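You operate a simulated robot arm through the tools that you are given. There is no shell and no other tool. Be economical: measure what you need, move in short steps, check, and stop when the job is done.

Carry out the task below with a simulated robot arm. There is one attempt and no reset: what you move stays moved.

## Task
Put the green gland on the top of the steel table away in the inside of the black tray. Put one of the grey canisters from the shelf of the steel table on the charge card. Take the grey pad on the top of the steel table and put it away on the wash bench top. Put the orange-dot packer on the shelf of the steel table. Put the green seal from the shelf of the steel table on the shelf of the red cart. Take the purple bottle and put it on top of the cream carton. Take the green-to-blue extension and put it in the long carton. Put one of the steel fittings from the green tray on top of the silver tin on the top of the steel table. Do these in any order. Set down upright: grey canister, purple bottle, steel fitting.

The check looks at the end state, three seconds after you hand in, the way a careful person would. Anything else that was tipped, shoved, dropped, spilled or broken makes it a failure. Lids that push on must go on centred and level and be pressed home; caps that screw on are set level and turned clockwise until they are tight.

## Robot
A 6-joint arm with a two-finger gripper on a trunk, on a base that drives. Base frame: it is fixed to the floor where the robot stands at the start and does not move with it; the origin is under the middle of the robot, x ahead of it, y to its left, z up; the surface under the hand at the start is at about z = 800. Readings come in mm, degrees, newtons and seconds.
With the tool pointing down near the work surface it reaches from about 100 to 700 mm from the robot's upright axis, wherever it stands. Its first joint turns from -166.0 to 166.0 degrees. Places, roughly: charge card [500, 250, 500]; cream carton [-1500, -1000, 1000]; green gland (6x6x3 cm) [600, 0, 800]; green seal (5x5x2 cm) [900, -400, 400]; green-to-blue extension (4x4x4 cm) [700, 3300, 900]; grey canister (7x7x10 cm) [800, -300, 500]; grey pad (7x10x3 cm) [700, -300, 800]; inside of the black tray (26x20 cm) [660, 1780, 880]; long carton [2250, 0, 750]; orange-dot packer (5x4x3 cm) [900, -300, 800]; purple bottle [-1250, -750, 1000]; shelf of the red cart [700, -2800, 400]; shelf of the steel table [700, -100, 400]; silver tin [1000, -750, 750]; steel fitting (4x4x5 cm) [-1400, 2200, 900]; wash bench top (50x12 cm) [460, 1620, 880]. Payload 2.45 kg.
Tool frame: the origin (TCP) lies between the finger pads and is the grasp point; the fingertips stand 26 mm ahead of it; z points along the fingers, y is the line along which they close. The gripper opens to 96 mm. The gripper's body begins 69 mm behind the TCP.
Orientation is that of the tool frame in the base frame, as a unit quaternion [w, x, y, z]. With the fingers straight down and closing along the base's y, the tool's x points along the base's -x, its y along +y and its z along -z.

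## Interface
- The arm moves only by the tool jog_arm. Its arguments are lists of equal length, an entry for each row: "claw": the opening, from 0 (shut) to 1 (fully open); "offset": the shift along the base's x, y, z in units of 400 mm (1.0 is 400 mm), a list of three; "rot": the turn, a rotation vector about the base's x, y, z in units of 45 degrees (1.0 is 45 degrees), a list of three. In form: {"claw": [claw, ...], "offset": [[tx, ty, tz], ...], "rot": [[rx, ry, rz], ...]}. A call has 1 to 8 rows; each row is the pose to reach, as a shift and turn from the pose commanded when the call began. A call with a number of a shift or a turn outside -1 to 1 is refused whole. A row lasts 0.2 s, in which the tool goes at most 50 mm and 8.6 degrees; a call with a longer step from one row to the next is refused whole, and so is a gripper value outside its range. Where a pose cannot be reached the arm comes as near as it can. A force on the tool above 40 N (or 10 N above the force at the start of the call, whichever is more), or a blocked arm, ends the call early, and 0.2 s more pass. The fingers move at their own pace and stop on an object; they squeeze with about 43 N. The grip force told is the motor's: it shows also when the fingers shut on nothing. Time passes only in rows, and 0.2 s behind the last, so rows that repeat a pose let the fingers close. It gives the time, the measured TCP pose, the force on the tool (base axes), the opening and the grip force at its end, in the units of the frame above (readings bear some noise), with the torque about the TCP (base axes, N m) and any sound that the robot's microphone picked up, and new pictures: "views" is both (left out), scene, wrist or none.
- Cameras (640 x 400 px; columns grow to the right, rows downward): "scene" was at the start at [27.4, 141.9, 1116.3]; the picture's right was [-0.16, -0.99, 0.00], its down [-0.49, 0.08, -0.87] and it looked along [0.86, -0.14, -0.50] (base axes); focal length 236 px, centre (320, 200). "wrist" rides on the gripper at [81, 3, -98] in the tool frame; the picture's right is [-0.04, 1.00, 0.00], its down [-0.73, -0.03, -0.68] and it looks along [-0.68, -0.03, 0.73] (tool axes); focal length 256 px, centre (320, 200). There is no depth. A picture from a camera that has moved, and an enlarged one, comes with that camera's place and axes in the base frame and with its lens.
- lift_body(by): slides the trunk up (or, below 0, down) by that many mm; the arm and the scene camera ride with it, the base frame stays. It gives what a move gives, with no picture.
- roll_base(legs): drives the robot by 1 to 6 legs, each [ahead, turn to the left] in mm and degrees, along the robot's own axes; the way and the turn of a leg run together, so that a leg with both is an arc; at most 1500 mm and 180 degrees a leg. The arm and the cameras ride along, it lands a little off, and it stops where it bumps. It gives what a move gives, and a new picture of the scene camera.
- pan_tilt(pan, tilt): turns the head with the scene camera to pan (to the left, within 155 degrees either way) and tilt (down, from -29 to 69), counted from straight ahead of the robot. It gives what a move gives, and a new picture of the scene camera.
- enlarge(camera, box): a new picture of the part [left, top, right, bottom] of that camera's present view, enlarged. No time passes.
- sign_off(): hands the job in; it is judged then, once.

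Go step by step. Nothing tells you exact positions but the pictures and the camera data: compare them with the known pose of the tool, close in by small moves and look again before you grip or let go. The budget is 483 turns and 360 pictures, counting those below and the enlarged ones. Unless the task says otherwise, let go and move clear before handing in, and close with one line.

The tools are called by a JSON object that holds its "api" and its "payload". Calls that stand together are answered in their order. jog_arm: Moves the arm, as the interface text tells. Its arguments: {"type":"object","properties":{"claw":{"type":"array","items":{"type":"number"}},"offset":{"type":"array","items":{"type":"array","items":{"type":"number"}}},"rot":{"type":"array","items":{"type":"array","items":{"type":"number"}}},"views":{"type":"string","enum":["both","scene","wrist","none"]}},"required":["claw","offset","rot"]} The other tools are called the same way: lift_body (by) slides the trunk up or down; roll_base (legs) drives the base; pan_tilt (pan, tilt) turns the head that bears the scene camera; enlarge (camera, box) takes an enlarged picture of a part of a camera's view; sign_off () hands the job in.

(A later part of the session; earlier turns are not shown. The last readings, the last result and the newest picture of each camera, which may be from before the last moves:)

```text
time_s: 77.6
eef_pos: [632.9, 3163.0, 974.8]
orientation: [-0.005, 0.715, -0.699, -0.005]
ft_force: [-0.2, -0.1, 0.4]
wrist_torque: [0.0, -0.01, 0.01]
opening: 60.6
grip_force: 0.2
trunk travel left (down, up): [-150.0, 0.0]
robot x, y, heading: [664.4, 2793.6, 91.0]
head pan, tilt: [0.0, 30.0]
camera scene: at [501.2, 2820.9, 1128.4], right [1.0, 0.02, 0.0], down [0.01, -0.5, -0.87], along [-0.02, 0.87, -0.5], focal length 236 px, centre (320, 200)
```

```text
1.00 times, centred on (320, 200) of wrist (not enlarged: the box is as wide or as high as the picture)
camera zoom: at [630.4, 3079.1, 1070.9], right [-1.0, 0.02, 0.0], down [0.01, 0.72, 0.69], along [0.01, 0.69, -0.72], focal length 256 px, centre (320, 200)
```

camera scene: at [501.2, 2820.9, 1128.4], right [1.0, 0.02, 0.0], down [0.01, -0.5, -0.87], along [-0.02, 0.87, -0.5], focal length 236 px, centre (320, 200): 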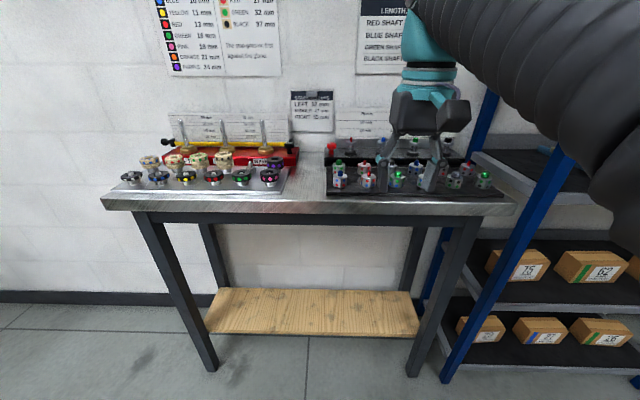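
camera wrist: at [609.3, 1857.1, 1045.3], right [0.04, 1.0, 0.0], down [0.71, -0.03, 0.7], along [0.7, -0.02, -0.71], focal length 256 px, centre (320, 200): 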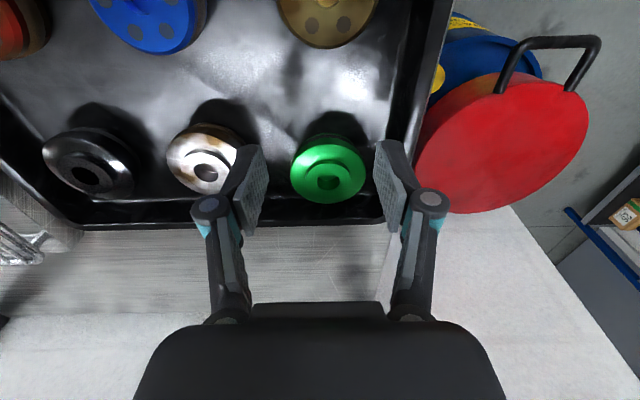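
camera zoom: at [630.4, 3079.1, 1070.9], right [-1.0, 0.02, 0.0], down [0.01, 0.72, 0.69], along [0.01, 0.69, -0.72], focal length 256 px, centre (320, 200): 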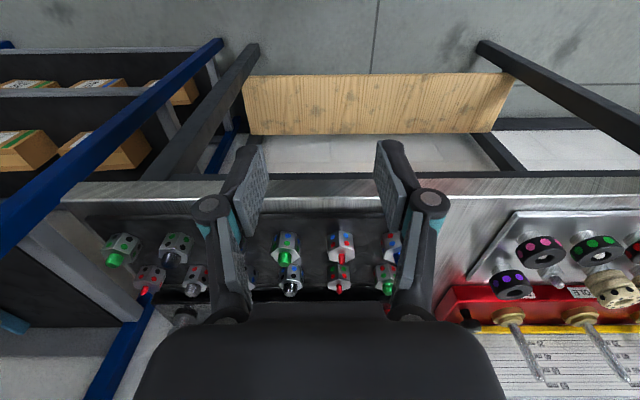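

These are extensions with coloured studs and coloured dots. I zoom tightly to read the dots and the wall notes.

{"api": "enlarge", "payload": {"camera": "scene", "box": [324, 155, 400, 200]}}

{"api": "enlarge", "payload": {"camera": "scene", "box": [420, 155, 500, 200]}}

{"api": "enlarge", "payload": {"camera": "scene", "box": [150, 0, 420, 165]}}

```text
8.42 times, centred on (362, 178) of scene
camera zoom: at [501.2, 2820.9, 1128.4], right [1.0, 0.02, 0.0], down [0.01, -0.5, -0.87], along [-0.02, 0.87, -0.5], focal length 1988 px, centre (-34, 390)
```

zoom: 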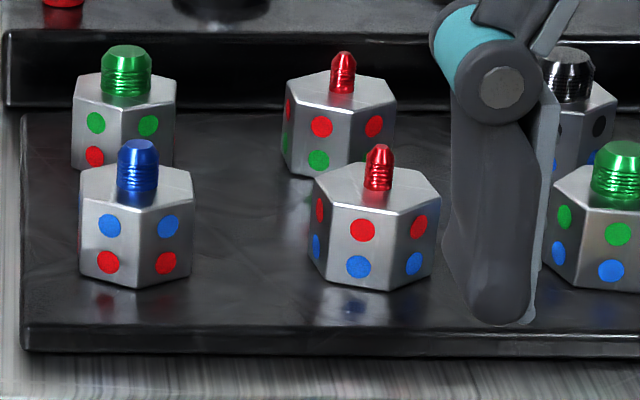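

```text
8.00 times, centred on (460, 178) of scene
camera zoom: at [501.2, 2820.9, 1128.4], right [1.0, 0.02, 0.0], down [0.01, -0.5, -0.87], along [-0.02, 0.87, -0.5], focal length 1888 px, centre (-800, 380)
```

zoom: 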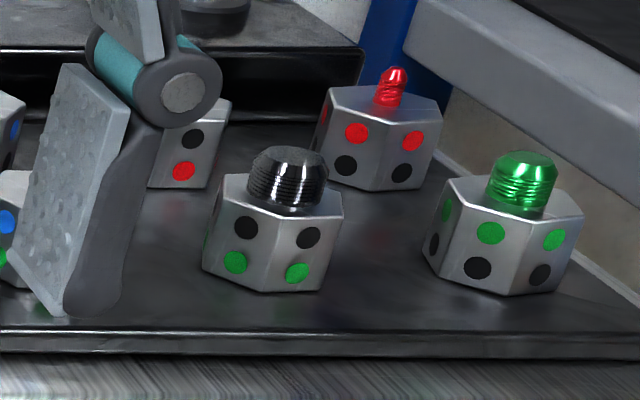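

```text
2.37 times, centred on (285, 82) of scene
camera zoom: at [501.2, 2820.9, 1128.4], right [1.0, 0.02, 0.0], down [0.01, -0.5, -0.87], along [-0.02, 0.87, -0.5], focal length 560 px, centre (403, 478)
```

zoom: 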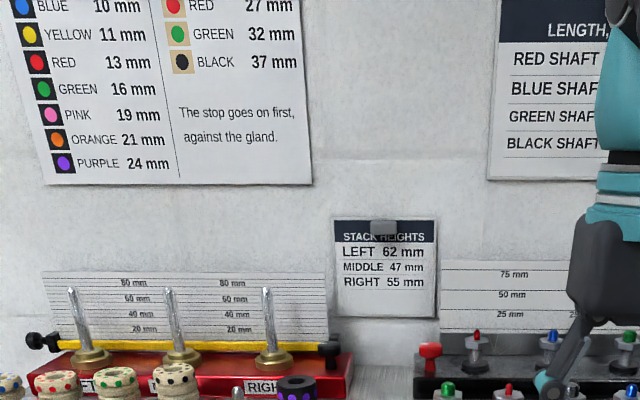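

There are several variants with stud/socket colours. I move the arm aside to see them all and read the sign.

{"api": "jog_arm", "payload": {"claw": [0.63, 0.63, 0.63, 0.63, 0.63], "offset": [[0.1, -0.05, 0], [0.2, -0.1, 0], [0.3, -0.15, 0], [0.4, -0.2, 0], [0.5, -0.2, 0]], "rot": [[0, 0, 0], [0, 0, 0], [0, 0, 0], [0, 0, 0], [0, 0, 0]], "views": "none"}}

{"api": "pan_tilt", "payload": {"pan": -15, "tilt": 25}}

{"api": "enlarge", "payload": {"camera": "scene", "box": [230, 40, 450, 200]}}

```text
time_s: 78.8
eef_pos: [832.4, 3080.8, 974.9]
orientation: [-0.005, 0.715, -0.699, -0.005]
ft_force: [0.1, -0.7, 0.0]
wrist_torque: [0.02, 0.0, -0.01]
opening: 60.8
grip_force: 0.1
trunk travel left (down, up): [-150.0, 0.0]
robot x, y, heading: [663.2, 2794.3, 91.2]
head pan, tilt: [0.0, 30.0]
```

```text
time_s: 79.6
eef_pos: [833.2, 3083.0, 973.6]
orientation: [-0.005, 0.715, -0.699, -0.006]
ft_force: [-0.4, -0.3, -0.4]
wrist_torque: [0.0, -0.01, -0.02]
opening: 60.5
grip_force: 0.0
trunk travel left (down, up): [-150.0, 0.0]
robot x, y, heading: [662.0, 2792.0, 91.2]
head pan, tilt: [-15.0, 25.0]
camera scene: at [525.0, 2819.9, 1136.3], right [0.97, -0.24, 0.0], down [-0.1, -0.41, -0.91], along [0.22, 0.88, -0.42], focal length 236 px, centre (320, 200)
```

scene: 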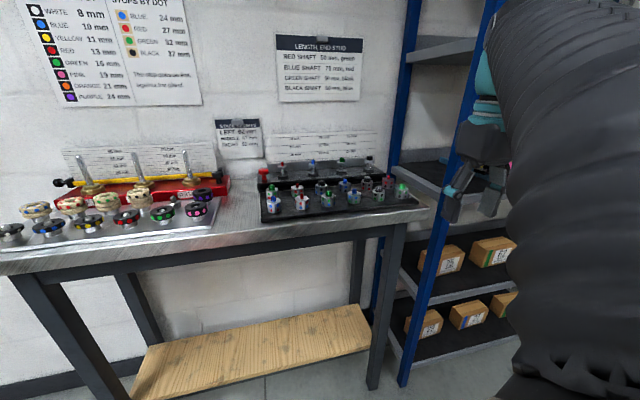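

```text
2.50 times, centred on (340, 120) of scene
camera zoom: at [525.0, 2819.9, 1136.3], right [0.97, -0.24, 0.0], down [-0.1, -0.41, -0.91], along [0.22, 0.88, -0.42], focal length 590 px, centre (270, 400)
```

zoom: 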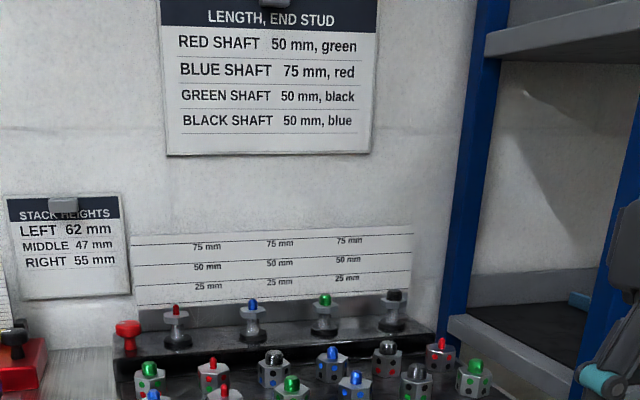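

{"api": "enlarge", "payload": {"camera": "scene", "box": [258, 172, 338, 222]}}

{"api": "enlarge", "payload": {"camera": "scene", "box": [335, 165, 415, 215]}}

```text
8.00 times, centred on (298, 197) of scene
camera zoom: at [525.0, 2819.9, 1136.3], right [0.97, -0.24, 0.0], down [-0.1, -0.41, -0.91], along [0.22, 0.88, -0.42], focal length 1888 px, centre (496, 224)
```

zoom: 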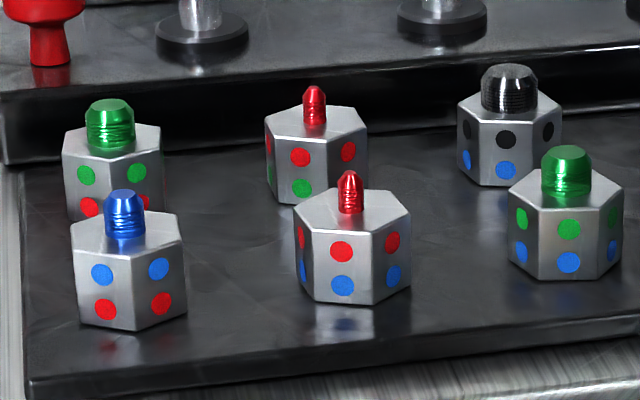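

```text
8.00 times, centred on (375, 190) of scene
camera zoom: at [525.0, 2819.9, 1136.3], right [0.97, -0.24, 0.0], down [-0.1, -0.41, -0.91], along [0.22, 0.88, -0.42], focal length 1888 px, centre (-120, 280)
```

zoom: 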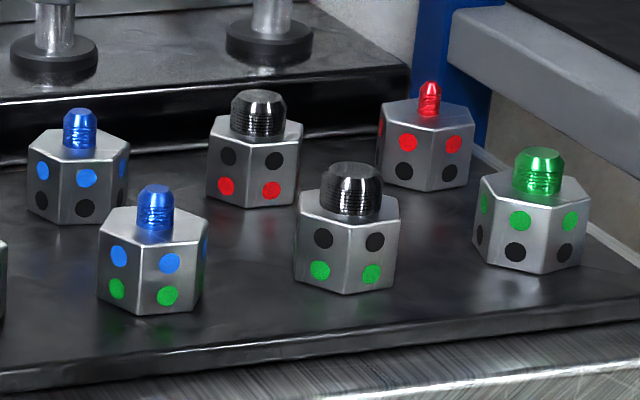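

The extensions name a socket colour (lower dots) and an end-stud colour (upper dots); I take green-to-blue as green socket, blue stud: front row, fourth, about (717, 3274). I bring the wrist camera above it.

{"api": "jog_arm", "payload": {"claw": [0.63, 0.63, 0.63, 0.63, 0.63, 0.63], "offset": [[-0.06, 0.08, 0.02], [-0.12, 0.16, 0.04], [-0.18, 0.24, 0.05], [-0.24, 0.31, 0.05], [-0.29, 0.34, 0.05], [-0.29, 0.34, 0.05]], "rot": [[0, 0, 0], [0, 0, 0], [0, 0, 0], [0, 0, 0], [0, 0, 0], [0, 0, 0]], "views": "wrist"}}

{"api": "enlarge", "payload": {"camera": "wrist", "box": [200, 110, 440, 260]}}

```text
time_s: 81.0
eef_pos: [717.6, 3218.6, 994.0]
orientation: [-0.005, 0.716, -0.698, -0.006]
ft_force: [0.1, 0.3, 0.4]
wrist_torque: [0.01, -0.03, -0.02]
opening: 60.4
grip_force: 0.0
trunk travel left (down, up): [-150.0, 0.0]
robot x, y, heading: [661.2, 2795.5, 91.1]
head pan, tilt: [-15.0, 25.0]
camera wrist: at [715.1, 3136.1, 1090.4], right [-1.0, 0.02, 0.0], down [0.01, 0.72, 0.69], along [0.01, 0.69, -0.72], focal length 256 px, centre (320, 200)
```

wrist: 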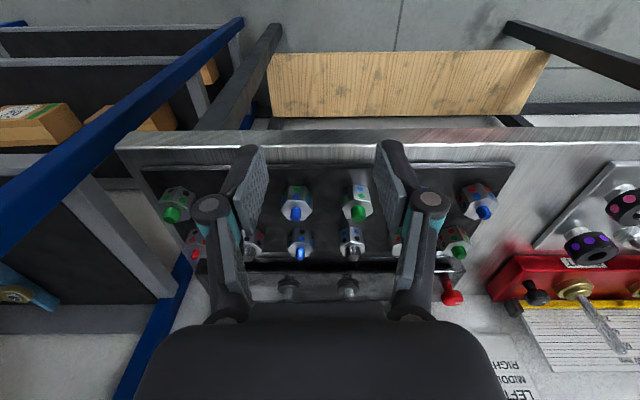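

```text
2.67 times, centred on (320, 185) of wrist
camera zoom: at [715.1, 3136.1, 1090.4], right [-1.0, 0.02, 0.0], down [0.01, 0.72, 0.69], along [0.01, 0.69, -0.72], focal length 683 px, centre (320, 240)
```

zoom: 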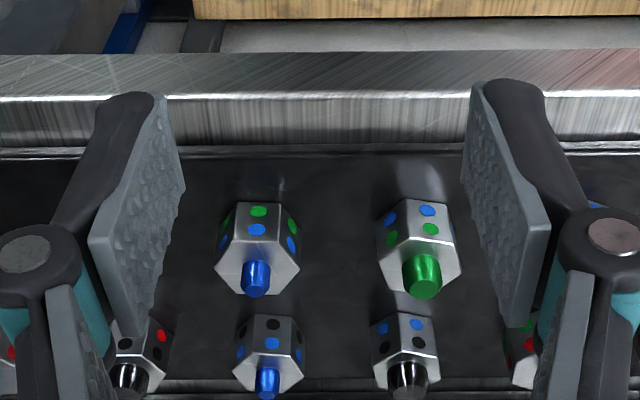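

Triangulating, the blue-stud item sits around (744, 3338), its top near z≈905, with a flat facing -y. I turn the gripper 90° so that it closes along y.

{"api": "jog_arm", "payload": {"claw": [0.63, 0.63, 0.63, 0.63, 0.63, 0.63], "offset": [[0, 0, 0], [0, 0, 0], [0, 0, 0], [0, 0, 0], [0, 0, 0], [0, 0, 0]], "rot": [[0, 0, -0.17], [0, 0, -0.34], [0, 0, -0.51], [0, 0, -0.68], [0, 0, -0.84], [0, 0, -1]], "views": "none"}}

{"api": "jog_arm", "payload": {"claw": [0.63, 0.63, 0.63, 0.63, 0.63, 0.63], "offset": [[0.02, 0.05, 0], [0.04, 0.1, 0], [0.06, 0.15, -0.05], [0.06, 0.2, -0.1], [0.065, 0.25, -0.12], [0.065, 0.25, -0.12]], "rot": [[0, 0, -0.17], [0, 0, -0.34], [0, 0, -0.51], [0, 0, -0.68], [0, 0, -0.84], [0, 0, -1]], "views": "both"}}

```text
time_s: 82.4
eef_pos: [717.5, 3218.7, 995.7]
orientation: [0.008, -0.393, 0.919, 0.002]
ft_force: [-0.3, -0.9, -0.7]
wrist_torque: [0.02, -0.02, -0.03]
opening: 60.7
grip_force: 0.0
trunk travel left (down, up): [-150.0, 0.0]
robot x, y, heading: [659.6, 2794.0, 91.1]
head pan, tilt: [-15.0, 25.0]
```

```text
time_s: 83.8
eef_pos: [742.6, 3320.1, 946.2]
orientation: [0.008, -0.011, 1.0, 0.0]
ft_force: [-0.3, 0.5, 0.5]
wrist_torque: [0.01, 0.04, -0.02]
opening: 60.6
grip_force: 0.0
trunk travel left (down, up): [-150.0, 0.0]
robot x, y, heading: [659.6, 2792.7, 91.3]
head pan, tilt: [-15.0, 25.0]
camera scene: at [525.1, 2819.9, 1136.3], right [0.97, -0.24, 0.0], down [-0.1, -0.41, -0.91], along [0.22, 0.88, -0.42], focal length 236 px, centre (320, 200)
camera wrist: at [657.7, 3321.0, 1042.4], right [0.02, 1.0, 0.0], down [0.72, -0.01, 0.69], along [0.69, -0.01, -0.72], focal length 256 px, centre (320, 200)
```

scene: 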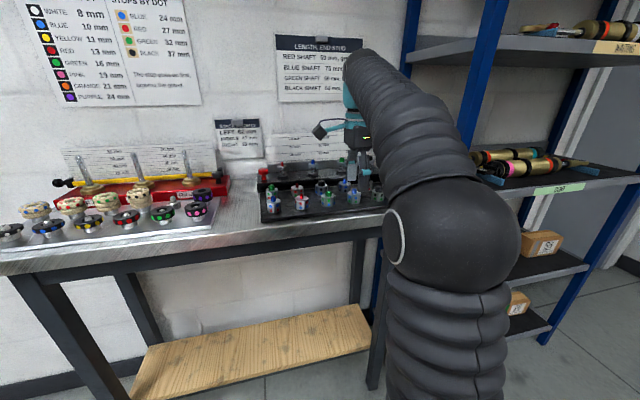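
wrist: 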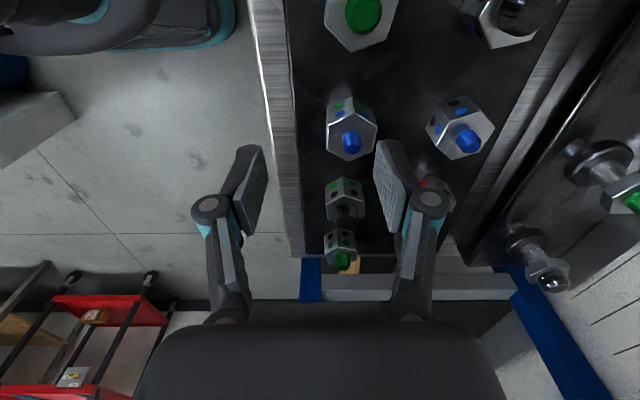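

The item is at about (736, 3337) and flats face ±y. I centre, narrow the opening, and descend partway.

{"api": "jog_arm", "payload": {"claw": [0.55, 0.55, 0.55, 0.55], "offset": [[-0.016, 0.044, 0], [-0.016, 0.044, -0.03], [-0.016, 0.044, -0.06], [-0.016, 0.044, -0.06]], "rot": [[0, 0, 0], [0, 0, 0], [0, 0, 0], [0, 0, 0]], "views": "wrist"}}

```text
time_s: 84.8
eef_pos: [735.9, 3336.0, 923.8]
orientation: [0.008, -0.012, 1.0, 0.0]
ft_force: [-0.1, -0.1, -0.3]
wrist_torque: [0.01, 0.04, 0.01]
opening: 52.8
grip_force: 0.1
trunk travel left (down, up): [-150.0, 0.0]
robot x, y, heading: [660.6, 2793.6, 91.1]
head pan, tilt: [-15.0, 25.0]
camera wrist: at [652.0, 3337.9, 1019.3], right [0.02, 1.0, 0.0], down [0.72, -0.01, 0.69], along [0.69, -0.01, -0.72], focal length 256 px, centre (320, 200)
```

wrist: 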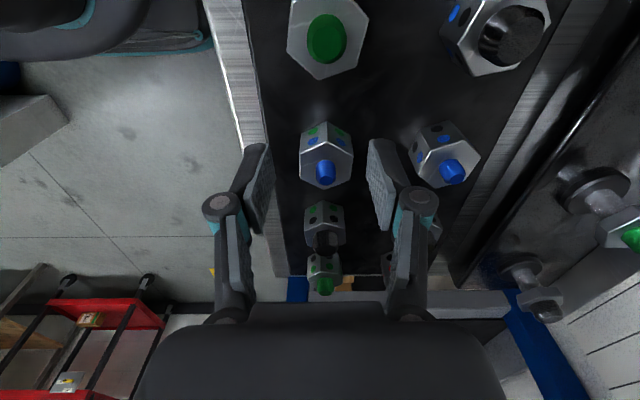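

Aligned. Descend and grip.

{"api": "jog_arm", "payload": {"claw": [0.55, 0.55, 0.2, 0.2, 0.2], "offset": [[0, 0.005, -0.03], [0, 0.005, -0.05], [0, 0.005, -0.05], [0, 0.005, -0.05], [0, 0.005, -0.05]], "rot": [[0, 0, 0], [0, 0, 0], [0, 0, 0], [0, 0, 0], [0, 0, 0]], "views": "wrist"}}

```text
time_s: 86.0
eef_pos: [736.4, 3336.9, 901.5]
orientation: [0.008, -0.012, 1.0, 0.0]
ft_force: [-0.5, -0.1, -0.5]
wrist_torque: [-0.01, 0.01, 0.0]
opening: 31.2
grip_force: 43.2
trunk travel left (down, up): [-150.0, 0.0]
robot x, y, heading: [663.4, 2795.8, 91.0]
head pan, tilt: [-15.0, 25.0]
camera wrist: at [652.4, 3339.4, 998.6], right [0.02, 1.0, 0.0], down [0.72, -0.01, 0.69], along [0.69, -0.01, -0.72], focal length 256 px, centre (320, 200)
```

wrist: 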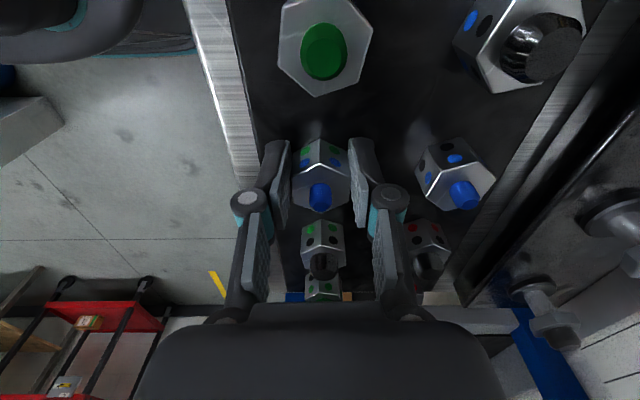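

Gripped at 31 mm. Lifting and retracting.

{"api": "jog_arm", "payload": {"claw": [0.2, 0.2, 0.2, 0.2, 0.2, 0.2, 0.2, 0.2], "offset": [[0, 0, 0.05], [0, 0, 0.12], [0, -0.05, 0.18], [0, -0.15, 0.2], [0, -0.25, 0.2], [-0.02, -0.35, 0.2], [-0.04, -0.45, 0.2], [-0.06, -0.5, 0.2]], "rot": [[0, 0, 0], [0, 0, 0], [0, 0, 0], [0, 0, 0], [0, 0, 0], [0, 0, 0], [0, 0, 0], [0, 0, 0]], "views": "wrist"}}

```text
time_s: 87.8
eef_pos: [712.4, 3136.5, 983.1]
orientation: [0.008, -0.012, 1.0, 0.0]
ft_force: [0.3, 0.5, -1.0]
wrist_torque: [-0.01, -0.02, -0.02]
opening: 31.0
grip_force: 42.7
trunk travel left (down, up): [-150.0, 0.0]
robot x, y, heading: [657.3, 2796.4, 91.1]
head pan, tilt: [-15.0, 25.0]
camera wrist: at [629.2, 3138.4, 1078.6], right [0.02, 1.0, 0.0], down [0.72, -0.01, 0.69], along [0.69, -0.01, -0.72], focal length 256 px, centre (320, 200)
```

wrist: 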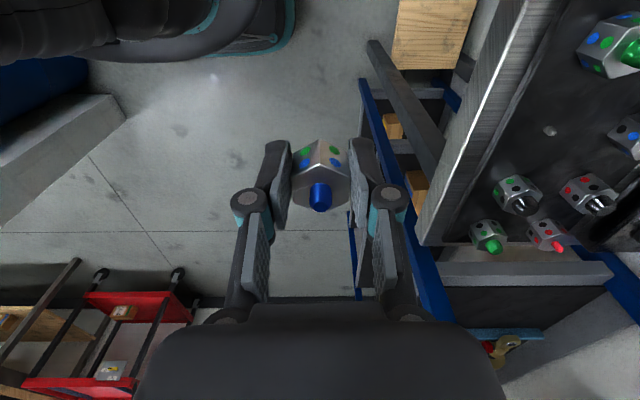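

The extension is held. I drive back to the corridor and then south toward the right end of the steel table.

{"api": "roll_base", "payload": {"legs": [[-200, 0], [0, 89], [800, 0], [0, 90], [1500, 0], [1300, 0]]}}

{"api": "roll_base", "payload": {"legs": [[1150, 0], [0, 90]]}}

{"api": "pan_tilt", "payload": {"pan": 15, "tilt": 30}}

```text
time_s: 114.1
eef_pos: [-74.0, -577.6, 982.7]
orientation: [0.001, 1.0, 0.016, -0.007]
ft_force: [0.3, 0.0, -0.2]
wrist_torque: [-0.02, -0.03, 0.01]
opening: 31.0
grip_force: 42.7
trunk travel left (down, up): [-150.0, 0.0]
robot x, y, heading: [-26.5, -238.0, -88.2]
head pan, tilt: [-15.0, 25.0]
camera scene: at [107.6, -260.2, 1136.3], right [-0.97, 0.23, 0.0], down [0.1, 0.41, -0.91], along [-0.21, -0.88, -0.42], focal length 236 px, centre (320, 200)
```

scene: 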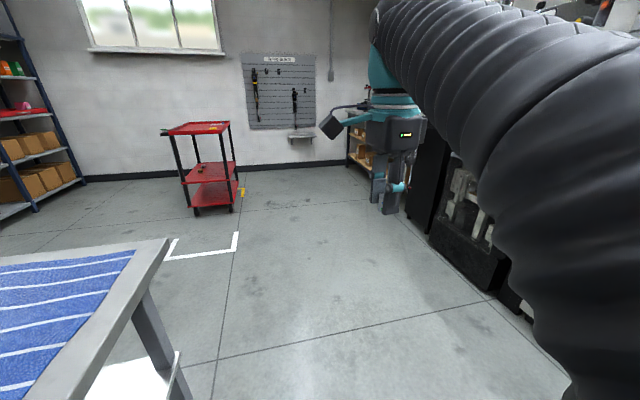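

```text
time_s: 123.8
eef_pos: [352.5, -1435.1, 983.0]
orientation: [0.006, 0.697, 0.717, -0.006]
ft_force: [-0.1, -0.1, -0.2]
wrist_torque: [0.0, -0.02, 0.01]
opening: 31.2
grip_force: 43.0
trunk travel left (down, up): [-150.0, 0.0]
robot x, y, heading: [9.4, -1383.5, 1.4]
head pan, tilt: [-15.0, 25.0]
camera scene: at [33.4, -1251.3, 1136.3], right [-0.23, -0.97, 0.0], down [-0.41, 0.1, -0.91], along [0.88, -0.21, -0.42], focal length 236 px, centre (320, 200)
```

scene: 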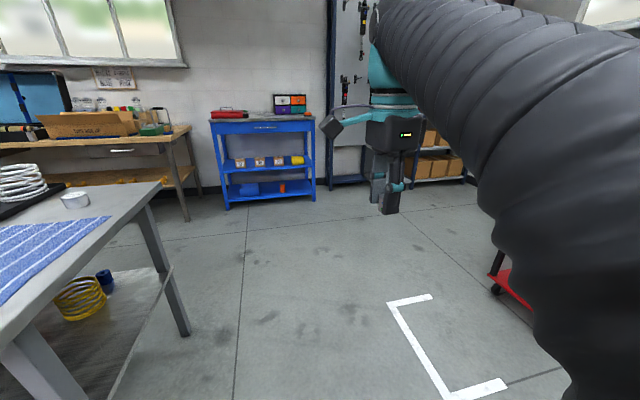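

```text
time_s: 124.7
eef_pos: [352.2, -1436.2, 982.2]
orientation: [0.006, 0.697, 0.717, -0.005]
ft_force: [-0.9, -0.6, -0.5]
wrist_torque: [0.0, 0.0, 0.03]
opening: 31.4
grip_force: 43.1
trunk travel left (down, up): [-150.0, 0.0]
robot x, y, heading: [6.8, -1386.1, 1.8]
head pan, tilt: [15.0, 30.0]
camera scene: at [30.6, -1204.2, 1128.4], right [0.28, -0.96, 0.0], down [-0.48, -0.14, -0.87], along [0.83, 0.24, -0.5], focal length 236 px, centre (320, 200)
```

scene: 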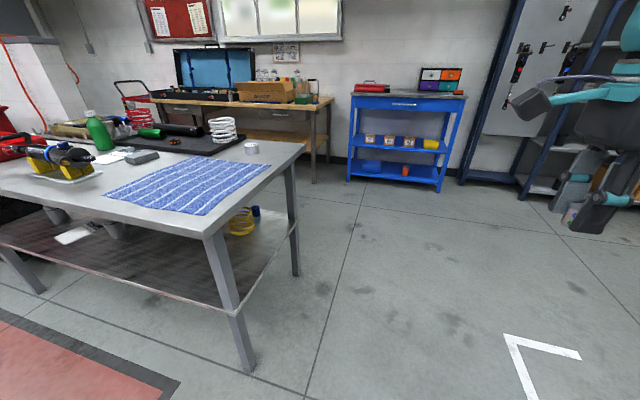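

Clear view: the aisle between table and rear bench is about 1.2 m wide. I drive round the table end into the aisle.

{"api": "roll_base", "payload": {"legs": [[1500, 0], [100, 0], [0, 89], [1350, 0], [0, -90]]}}

{"api": "pan_tilt", "payload": {"pan": 0, "tilt": 35}}

```text
time_s: 146.8
eef_pos: [1927.2, -52.7, 981.9]
orientation: [0.005, 0.707, 0.708, -0.006]
ft_force: [-0.2, -0.1, -0.7]
wrist_torque: [0.01, -0.02, 0.01]
opening: 31.4
grip_force: 42.9
trunk travel left (down, up): [-150.0, 0.0]
robot x, y, heading: [1583.6, 7.1, -0.1]
head pan, tilt: [15.0, 30.0]
camera scene: at [1611.6, 184.7, 1128.4], right [0.26, -0.97, 0.0], down [-0.48, -0.13, -0.87], along [0.84, 0.22, -0.5], focal length 236 px, centre (320, 200)
```

scene: 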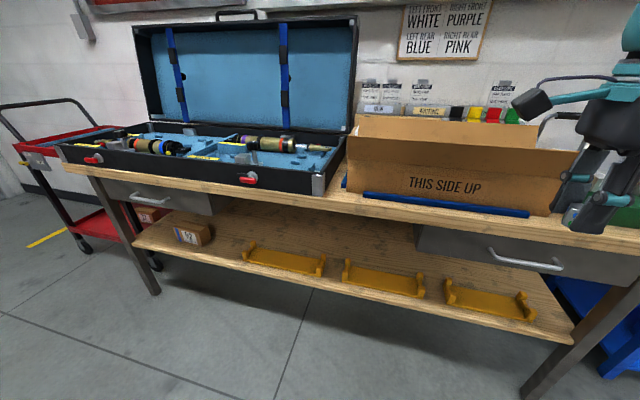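

```text
time_s: 147.5
eef_pos: [1927.3, -54.4, 983.1]
orientation: [0.006, 0.706, 0.708, -0.006]
ft_force: [0.0, -0.8, -0.9]
wrist_torque: [0.0, -0.01, 0.0]
opening: 31.1
grip_force: 42.6
trunk travel left (down, up): [-150.0, 0.0]
robot x, y, heading: [1585.3, 5.4, -0.0]
head pan, tilt: [0.0, 35.0]
camera scene: at [1612.3, 161.3, 1120.6], right [0.0, -1.0, 0.0], down [-0.57, 0.0, -0.82], along [0.82, 0.0, -0.57], focal length 236 px, centre (320, 200)
```

scene: 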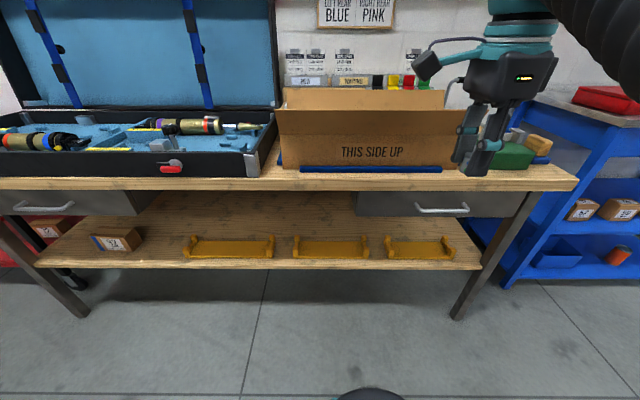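

The long carton is open-topped, front wall at x≈2285, rim near z≈960, y from about -236 to 300. I retract the arm, then drive close.

{"api": "jog_arm", "payload": {"claw": [0.2, 0.2, 0.2], "offset": [[-0.1, 0, 0.02], [-0.2, 0, 0.04], [-0.25, 0, 0.06]], "rot": [[0, 0, 0], [0, 0, 0], [0, 0, 0]], "views": "none"}}

{"api": "roll_base", "payload": {"legs": [[320, 0]]}}

{"api": "enlarge", "payload": {"camera": "wrist", "box": [0, 0, 640, 400]}}

```text
time_s: 148.3
eef_pos: [1832.1, -55.9, 992.1]
orientation: [0.007, 0.706, 0.708, -0.005]
ft_force: [0.5, 0.5, -1.1]
wrist_torque: [0.01, 0.06, 0.02]
opening: 31.1
grip_force: 42.6
out of reach, approached as far as the arm can: row 2, 3
trunk travel left (down, up): [-150.0, 0.0]
robot x, y, heading: [1586.0, 4.9, -0.1]
head pan, tilt: [0.0, 35.0]
```

```text
time_s: 150.4
eef_pos: [2150.7, -53.5, 991.5]
orientation: [0.007, 0.705, 0.71, -0.005]
ft_force: [0.8, 1.2, -0.4]
wrist_torque: [-0.02, -0.03, 0.0]
opening: 31.4
grip_force: 43.0
trunk travel left (down, up): [-150.0, 0.0]
robot x, y, heading: [1899.8, 5.6, 0.1]
head pan, tilt: [0.0, 35.0]
camera scene: at [1929.9, 161.9, 1120.6], right [0.0, -1.0, 0.0], down [-0.57, 0.0, -0.82], along [0.82, 0.0, -0.57], focal length 236 px, centre (320, 200)
```

scene: 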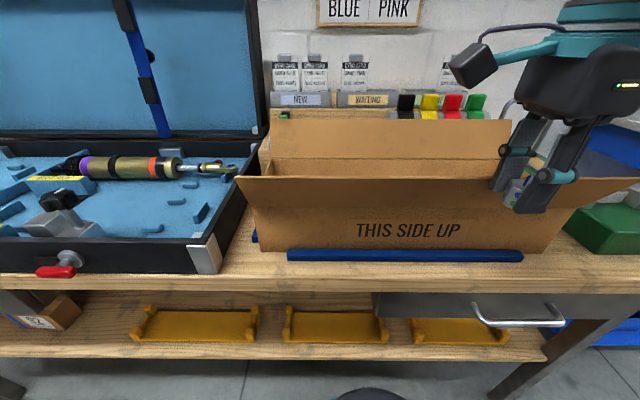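

```text
1.00 times, centred on (320, 200) of wrist (not enlarged: the box is as wide or as high as the picture)
camera zoom: at [2152.4, 30.0, 1087.7], right [1.0, -0.03, 0.01], down [-0.03, -0.72, 0.69], along [-0.02, -0.69, -0.72], focal length 256 px, centre (320, 200)
```

zoom: 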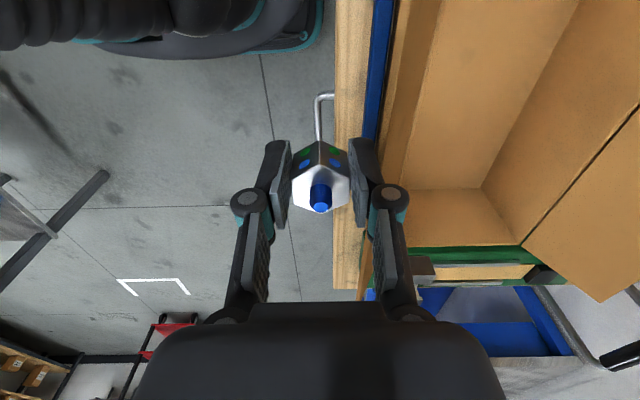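

The carton interior is empty, about 145 mm deep in x (2255–2400), with flaps sticking up to ≈960. I back off, raise the arm at longer reach, then drive it in over the flap.

{"api": "roll_base", "payload": {"legs": [[-150, 0]]}}

{"api": "jog_arm", "payload": {"claw": [0.2, 0.2, 0.2, 0.2, 0.2], "offset": [[0.1, 0.03, 0.01], [0.2, 0.06, 0.03], [0.3, 0.08, 0.05], [0.4, 0.1, 0.07], [0.43, 0.1, 0.08]], "rot": [[0, 0, 0], [0, 0, 0], [0, 0, 0], [0, 0, 0], [0, 0, 0]], "views": "none"}}

```text
time_s: 151.8
eef_pos: [2003.4, -53.6, 991.0]
orientation: [0.007, 0.705, 0.709, -0.005]
ft_force: [0.4, -0.1, -0.4]
wrist_torque: [0.06, 0.0, 0.0]
opening: 31.4
grip_force: 42.9
trunk travel left (down, up): [-150.0, 0.0]
robot x, y, heading: [1759.0, 5.1, 0.5]
head pan, tilt: [0.0, 35.0]
camera scene: at [1781.9, 161.4, 1120.6], right [0.0, -1.0, 0.0], down [-0.57, 0.0, -0.82], along [0.82, 0.0, -0.57], focal length 236 px, centre (320, 200)
```

scene: 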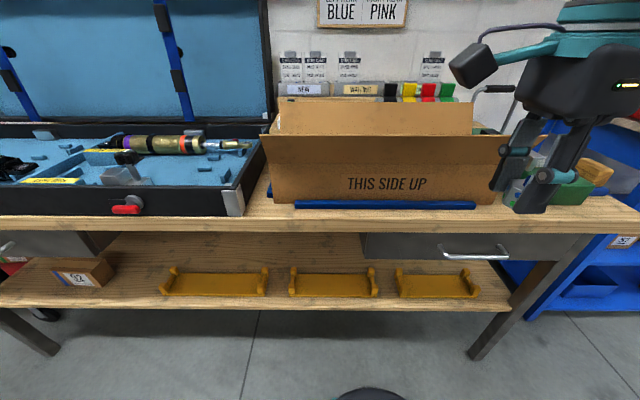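

```text
time_s: 153.0
eef_pos: [2174.6, -14.2, 1013.5]
orientation: [0.009, 0.704, 0.71, -0.003]
ft_force: [-0.1, 0.7, -0.4]
wrist_torque: [-0.01, 0.0, -0.03]
opening: 31.1
grip_force: 42.8
out of reach, approached as far as the arm can: row 4, 5
trunk travel left (down, up): [-150.0, 0.0]
robot x, y, heading: [1755.2, 8.1, 0.2]
head pan, tilt: [0.0, 35.0]
```

The flap edge is at about (2183, 977), only a few mm below the tips, so I tilt the hand forward to gain height.

{"api": "jog_arm", "payload": {"claw": [0.2, 0.2, 0.2, 0.2], "offset": [[0, 0, 0.03], [0, 0, 0.07], [0, 0, 0.1], [0, 0, 0.12]], "rot": [[0, -0.18, 0], [0, -0.36, 0], [0, -0.54, 0], [0, -0.7, 0]], "views": "scene"}}

```text
time_s: 154.0
eef_pos: [2174.9, -14.2, 1060.7]
orientation: [0.201, 0.68, 0.68, 0.186]
ft_force: [0.9, 0.5, -0.9]
wrist_torque: [0.0, 0.02, 0.02]
opening: 31.1
grip_force: 43.3
trunk travel left (down, up): [-150.0, 0.0]
robot x, y, heading: [1756.1, 3.4, 0.2]
head pan, tilt: [0.0, 35.0]
camera scene: at [1782.2, 161.4, 1120.6], right [0.0, -1.0, 0.0], down [-0.57, 0.0, -0.82], along [0.82, 0.0, -0.57], focal length 236 px, centre (320, 200)
```

scene: 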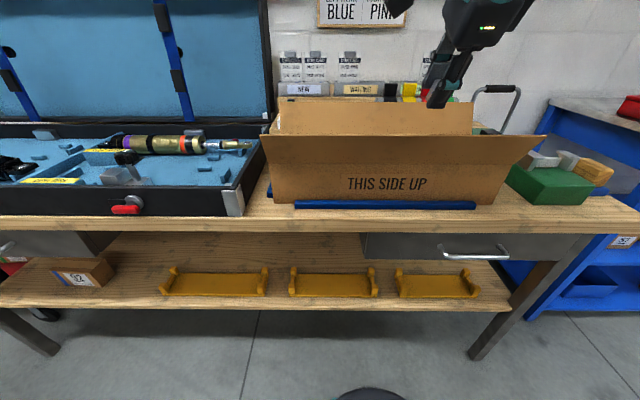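

Height is now 1060. I drive forward so that the hand is over the carton opening, and look.

{"api": "roll_base", "payload": {"legs": [[150, 0]]}}

{"api": "jog_arm", "payload": {"claw": [0.2, 0.2, 0.2, 0.2], "offset": [[0, 0, -0.01], [0, 0, -0.03], [0, 0, -0.06], [0, 0, -0.09]], "rot": [[0, 0.18, 0], [0, 0.36, 0], [0, 0.54, 0], [0, 0.68, 0]], "views": "wrist"}}

```text
time_s: 155.4
eef_pos: [2323.1, -13.3, 1059.3]
orientation: [0.2, 0.679, 0.681, 0.187]
ft_force: [-0.4, 0.0, -0.7]
wrist_torque: [0.01, 0.0, -0.04]
opening: 31.0
grip_force: 43.1
trunk travel left (down, up): [-150.0, 0.0]
robot x, y, heading: [1906.5, 5.3, 0.3]
head pan, tilt: [0.0, 35.0]
camera scene: at [1930.8, 162.1, 1120.6], right [0.0, -1.0, 0.0], down [-0.57, 0.0, -0.82], along [0.82, 0.0, -0.57], focal length 236 px, centre (320, 200)
```

scene: 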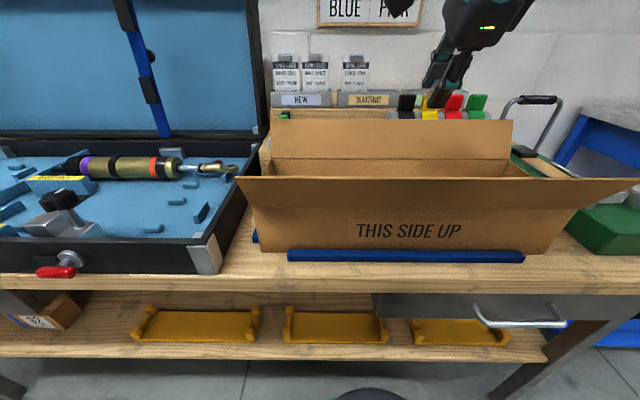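

```text
time_s: 156.4
eef_pos: [2321.8, -13.8, 1017.4]
orientation: [0.014, 0.704, 0.71, 0.002]
ft_force: [-0.3, -0.9, -0.5]
wrist_torque: [0.03, -0.01, 0.01]
opening: 31.0
grip_force: 42.8
out of reach, approached as far as the arm can: row 4
trunk travel left (down, up): [-150.0, 0.0]
robot x, y, heading: [1902.8, 1.8, 0.2]
head pan, tilt: [0.0, 35.0]
camera wrist: at [2322.0, 70.4, 1114.6], right [1.0, -0.03, 0.02], down [-0.04, -0.72, 0.69], along [0.0, -0.69, -0.72], focal length 256 px, centre (320, 200)
```

wrist: 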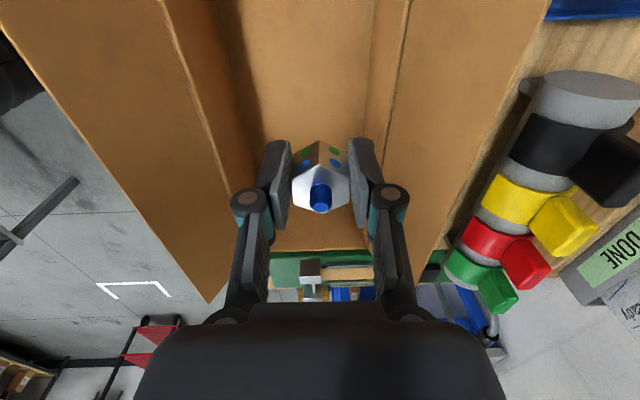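

The hand is over the carton; floor spans x≈2241–2387. I centre at x≈2314 and descend straight.

{"api": "jog_arm", "payload": {"claw": [0.2, 0.2, 0.2, 0.2], "offset": [[-0.02, 0, -0.08], [-0.02, 0, -0.19], [-0.02, 0, -0.3], [-0.02, 0, -0.36]], "rot": [[0, 0.02, 0], [0, 0.02, 0], [0, 0.02, 0], [0, 0.02, 0]], "views": "both"}}

```text
time_s: 157.4
eef_pos: [2314.3, -14.9, 874.2]
orientation: [0.009, 0.704, 0.71, -0.004]
ft_force: [-0.5, 0.2, -0.8]
wrist_torque: [-0.01, 0.02, 0.03]
opening: 31.0
grip_force: 43.1
trunk travel left (down, up): [-150.0, 0.0]
robot x, y, heading: [1907.4, 4.6, 0.3]
head pan, tilt: [0.0, 35.0]
camera scene: at [1930.8, 162.1, 1120.6], right [0.0, -1.0, 0.0], down [-0.57, 0.0, -0.82], along [0.82, 0.0, -0.57], focal length 236 px, centre (320, 200)
camera wrist: at [2316.5, 69.4, 970.5], right [1.0, -0.03, 0.01], down [-0.03, -0.72, 0.69], along [-0.02, -0.69, -0.72], focal length 256 px, centre (320, 200)
```

scene: 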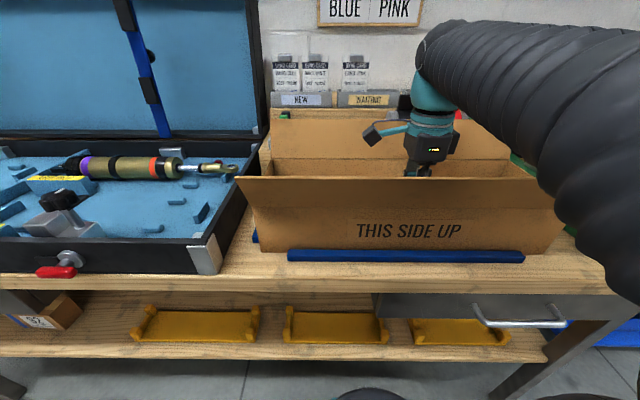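
wrist: 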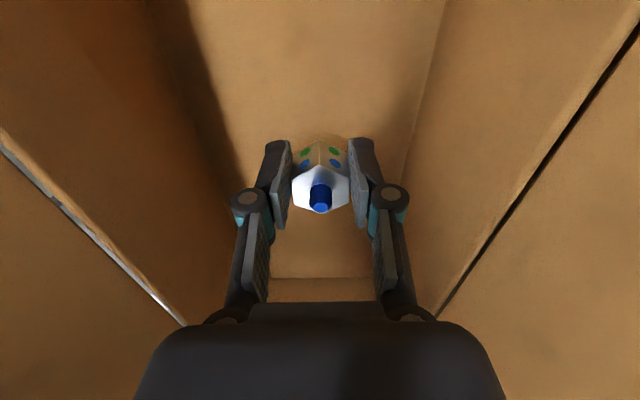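

Room on both sides. Continue down slowly to the floor.

{"api": "jog_arm", "payload": {"claw": [0.2, 0.2, 0.2, 0.2, 0.2, 0.2], "offset": [[0, 0, -0.05], [0, 0, -0.09], [0, 0, -0.12], [0, 0, -0.135], [0, 0, -0.145], [0, 0, -0.15]], "rot": [[0, 0, 0], [0, 0, 0], [0, 0, 0], [0, 0, 0], [0, 0, 0], [0, 0, 0]], "views": "wrist"}}

```text
time_s: 158.2
eef_pos: [2315.6, -12.6, 830.8]
orientation: [0.011, 0.704, 0.711, 0.0]
ft_force: [-5.4, -0.3, 18.8]
wrist_torque: [0.2, 0.61, 0.02]
opening: 31.2
grip_force: 43.3
trunk travel left (down, up): [-150.0, 0.0]
robot x, y, heading: [1904.3, 7.7, 0.2]
head pan, tilt: [0.0, 35.0]
stopped in row 4: the force on the tool passed its limit at 52 N (the readings are from after the stop); the commanded pose is now the measured one
camera wrist: at [2314.7, 70.9, 927.5], right [1.0, -0.03, 0.02], down [-0.03, -0.72, 0.69], along [-0.01, -0.69, -0.72], focal length 256 px, centre (320, 200)
```

wrist: 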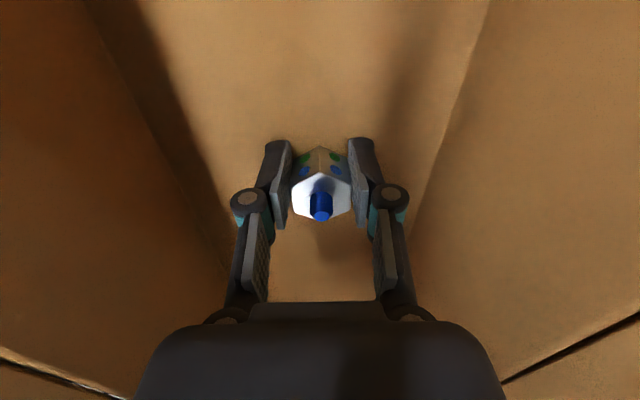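

Floor contact at 831. Release and lift straight up.

{"api": "jog_arm", "payload": {"claw": [0.5, 0.5, 0.5, 0.5, 0.5, 0.5, 0.5, 0.5], "offset": [[0, 0, 0], [0, 0, 0], [0, 0, 0.03], [0, 0, 0.12], [0, 0, 0.23], [0, 0, 0.34], [0.02, 0, 0.44], [0.02, 0, 0.48]], "rot": [[0, 0, 0], [0, 0, 0], [0, 0, 0], [0, 0, 0], [0, 0, 0], [0, 0, 0], [0, -0.15, 0], [0, -0.3, 0]], "views": "wrist"}}

```text
time_s: 160.0
eef_pos: [2323.8, -13.4, 1023.5]
orientation: [0.094, 0.7, 0.704, 0.081]
ft_force: [1.1, -0.4, -1.3]
wrist_torque: [-0.01, 0.03, 0.0]
opening: 47.8
grip_force: 0.0
trunk travel left (down, up): [-150.0, 0.0]
robot x, y, heading: [1906.5, 6.6, 0.4]
head pan, tilt: [0.0, 35.0]
camera wrist: at [2302.2, 70.9, 1115.9], right [0.97, -0.03, 0.25], down [-0.19, -0.72, 0.66], along [0.16, -0.69, -0.71], focal length 256 px, centre (320, 200)
```

wrist: 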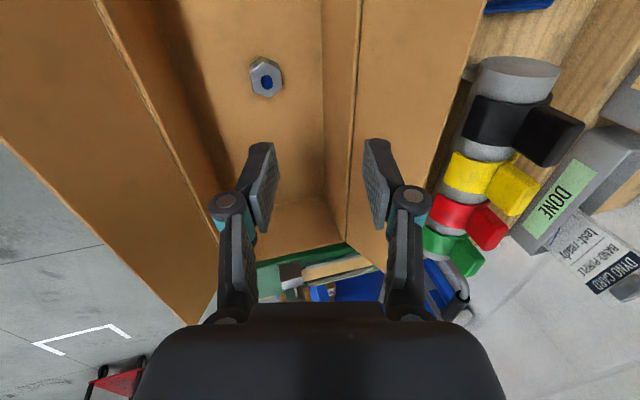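

The extension stands upright in the carton. I tilt up a bit more and back away.

{"api": "jog_arm", "payload": {"claw": [0.5, 0.5, 0.5], "offset": [[0, 0, 0.03], [0, 0, 0.06], [0, 0, 0.08]], "rot": [[0, -0.15, 0], [0, -0.3, 0], [0, -0.4, 0]], "views": "none"}}

{"api": "roll_base", "payload": {"legs": [[-280, 0], [0, 180]]}}

```text
time_s: 160.8
eef_pos: [2323.6, -12.7, 1053.8]
orientation: [0.203, 0.678, 0.68, 0.19]
ft_force: [-0.6, 0.5, -0.7]
wrist_torque: [0.01, -0.02, 0.01]
opening: 48.0
grip_force: 0.1
trunk travel left (down, up): [-150.0, 0.0]
robot x, y, heading: [1906.1, 6.9, 0.3]
head pan, tilt: [0.0, 35.0]
```

```text
time_s: 169.9
eef_pos: [1214.4, 58.6, 1053.4]
orientation: [-0.181, -0.651, 0.706, 0.212]
ft_force: [0.8, 0.2, -0.4]
wrist_torque: [0.0, -0.02, 0.02]
opening: 47.9
grip_force: 0.0
trunk travel left (down, up): [-150.0, 0.0]
robot x, y, heading: [1628.7, 6.3, 175.3]
head pan, tilt: [0.0, 35.0]
camera scene: at [1586.4, -151.5, 1120.6], right [0.08, 1.0, 0.0], down [0.57, -0.05, -0.82], along [-0.82, 0.07, -0.57], focal length 236 px, centre (320, 200)
```

scene: 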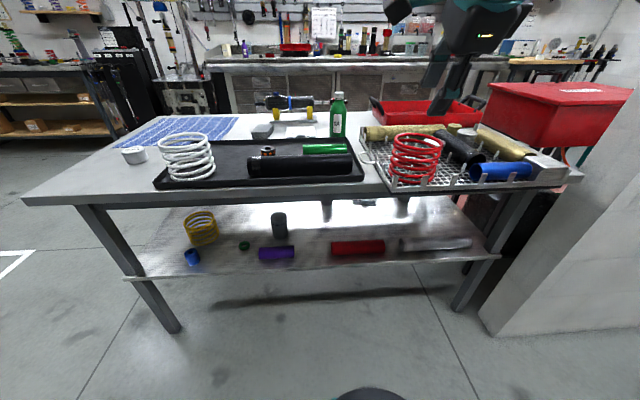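

I now see the table from behind: shelf with seal (green), canisters, spring; packer on the black mat. I zoom to locate them.

{"api": "enlarge", "payload": {"camera": "scene", "box": [100, 90, 420, 290]}}

{"api": "enlarge", "payload": {"camera": "scene", "box": [170, 190, 490, 290]}}

```text
2.00 times, centred on (260, 190) of scene
camera zoom: at [1586.4, -151.5, 1120.6], right [0.08, 1.0, 0.0], down [0.57, -0.05, -0.82], along [-0.82, 0.07, -0.57], focal length 472 px, centre (440, 220)
```

zoom: 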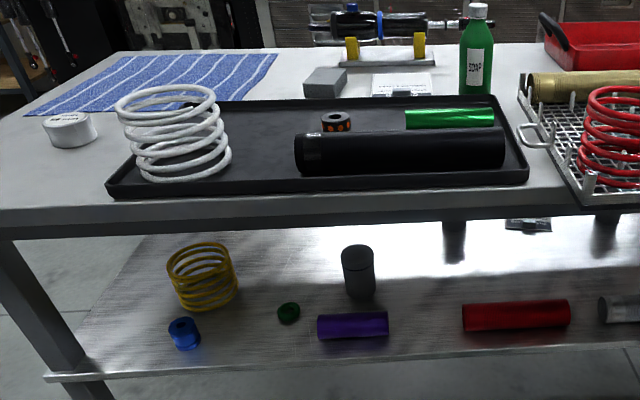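

```text
2.00 times, centred on (330, 240) of scene
camera zoom: at [1586.4, -151.5, 1120.6], right [0.08, 1.0, 0.0], down [0.57, -0.05, -0.82], along [-0.82, 0.07, -0.57], focal length 472 px, centre (300, 120)
```

zoom: 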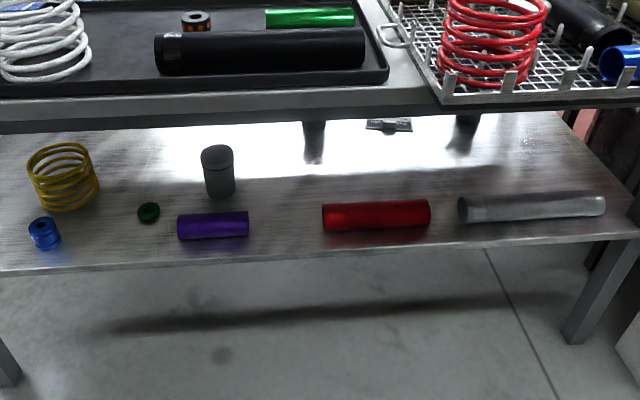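

Packer at about (880, -253) on the mat; seal at (892, -397) on the shelf near this rear edge. I position the robot behind the packer, facing the table.

{"api": "roll_base", "payload": {"legs": [[0, 94.7], [250, 0], [0, -90]]}}

{"api": "jog_arm", "payload": {"claw": [0.7, 0.7, 0.7, 0.7], "offset": [[0.02, 0, -0.02], [0.04, 0, -0.05], [0.06, 0, -0.1], [0.1, 0, -0.15]], "rot": [[0, -0.18, 0], [0, -0.36, 0], [0, -0.54, 0], [0, -0.7, 0]], "views": "none"}}

```text
time_s: 179.6
eef_pos: [1214.6, -230.7, 1053.8]
orientation: [0.189, 0.68, -0.678, -0.204]
ft_force: [-0.2, -0.6, 0.6]
wrist_torque: [0.0, -0.01, 0.0]
opening: 47.9
grip_force: 0.0
trunk travel left (down, up): [-150.0, 0.0]
robot x, y, heading: [1630.0, -248.5, -179.7]
head pan, tilt: [0.0, 35.0]
camera scene: at [1602.9, -406.7, 1120.6], right [0.0, 1.0, 0.0], down [0.57, 0.0, -0.82], along [-0.82, 0.0, -0.57], focal length 236 px, centre (320, 200)
```

scene: 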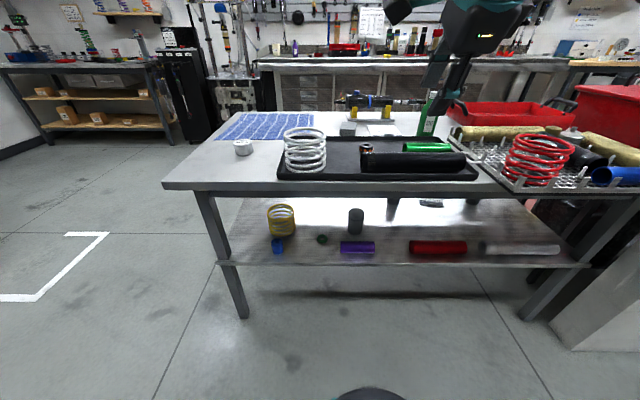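

```text
time_s: 180.6
eef_pos: [1255.8, -230.4, 993.5]
orientation: [-0.003, 0.71, -0.705, -0.011]
ft_force: [0.0, -0.2, 0.7]
wrist_torque: [0.0, 0.02, 0.03]
opening: 67.4
grip_force: 0.1
trunk travel left (down, up): [-150.0, 0.0]
robot x, y, heading: [1631.4, -249.0, -180.1]
head pan, tilt: [0.0, 35.0]
```

The tool is vertical again. I rotate it a further -90° so the camera is on the far side (up when pitched forward).

{"api": "jog_arm", "payload": {"claw": [0.7, 0.7, 0.7, 0.7, 0.7, 0.7], "offset": [[0, 0, 0], [0, 0, 0], [0, 0, 0], [0, 0, 0], [0, 0, 0], [0, 0, 0]], "rot": [[0, 0, -0.17], [0, 0, -0.34], [0, 0, -0.51], [0, 0, -0.68], [0, 0, -0.84], [0, 0, -1]], "views": "none"}}

{"api": "jog_arm", "payload": {"claw": [0.7, 0.7, 0.7, 0.7, 0.7, 0.7], "offset": [[0, 0, 0], [0, 0, 0], [0, 0, 0], [0, 0, 0], [0, 0, 0], [0, 0, 0]], "rot": [[0, 0, -0.17], [0, 0, -0.34], [0, 0, -0.51], [0, 0, -0.68], [0, 0, -0.84], [0, 0, -1]], "views": "wrist"}}

```text
time_s: 182.0
eef_pos: [1256.0, -230.2, 994.0]
orientation: [0.005, -0.385, 0.923, 0.01]
ft_force: [0.1, 0.4, 0.5]
wrist_torque: [0.0, 0.0, -0.01]
opening: 67.1
grip_force: 0.1
trunk travel left (down, up): [-150.0, 0.0]
robot x, y, heading: [1631.7, -248.4, -179.8]
head pan, tilt: [0.0, 35.0]
```

```text
time_s: 183.4
eef_pos: [1257.1, -208.3, 992.5]
orientation: [0.008, -0.004, 1.0, 0.006]
ft_force: [-0.5, -0.2, -0.6]
wrist_torque: [0.03, 0.03, -0.03]
opening: 66.9
grip_force: 0.1
out of reach, approached as far as the arm can: row 6
trunk travel left (down, up): [-150.0, 0.0]
robot x, y, heading: [1632.9, -249.6, -180.0]
head pan, tilt: [0.0, 35.0]
camera wrist: at [1172.6, -207.3, 1090.0], right [0.03, 1.0, 0.01], down [0.72, -0.03, 0.69], along [0.69, -0.01, -0.72], focal length 256 px, centre (320, 200)
```

wrist: 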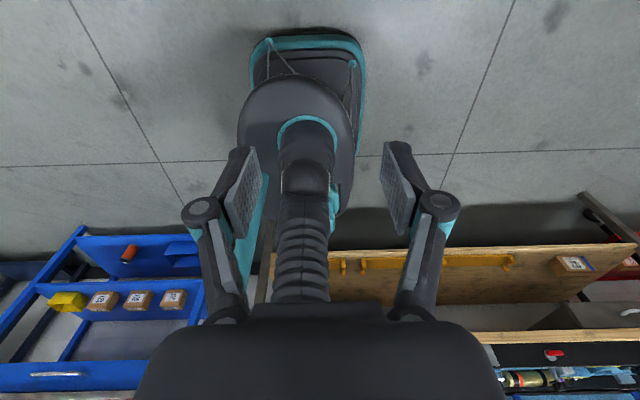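

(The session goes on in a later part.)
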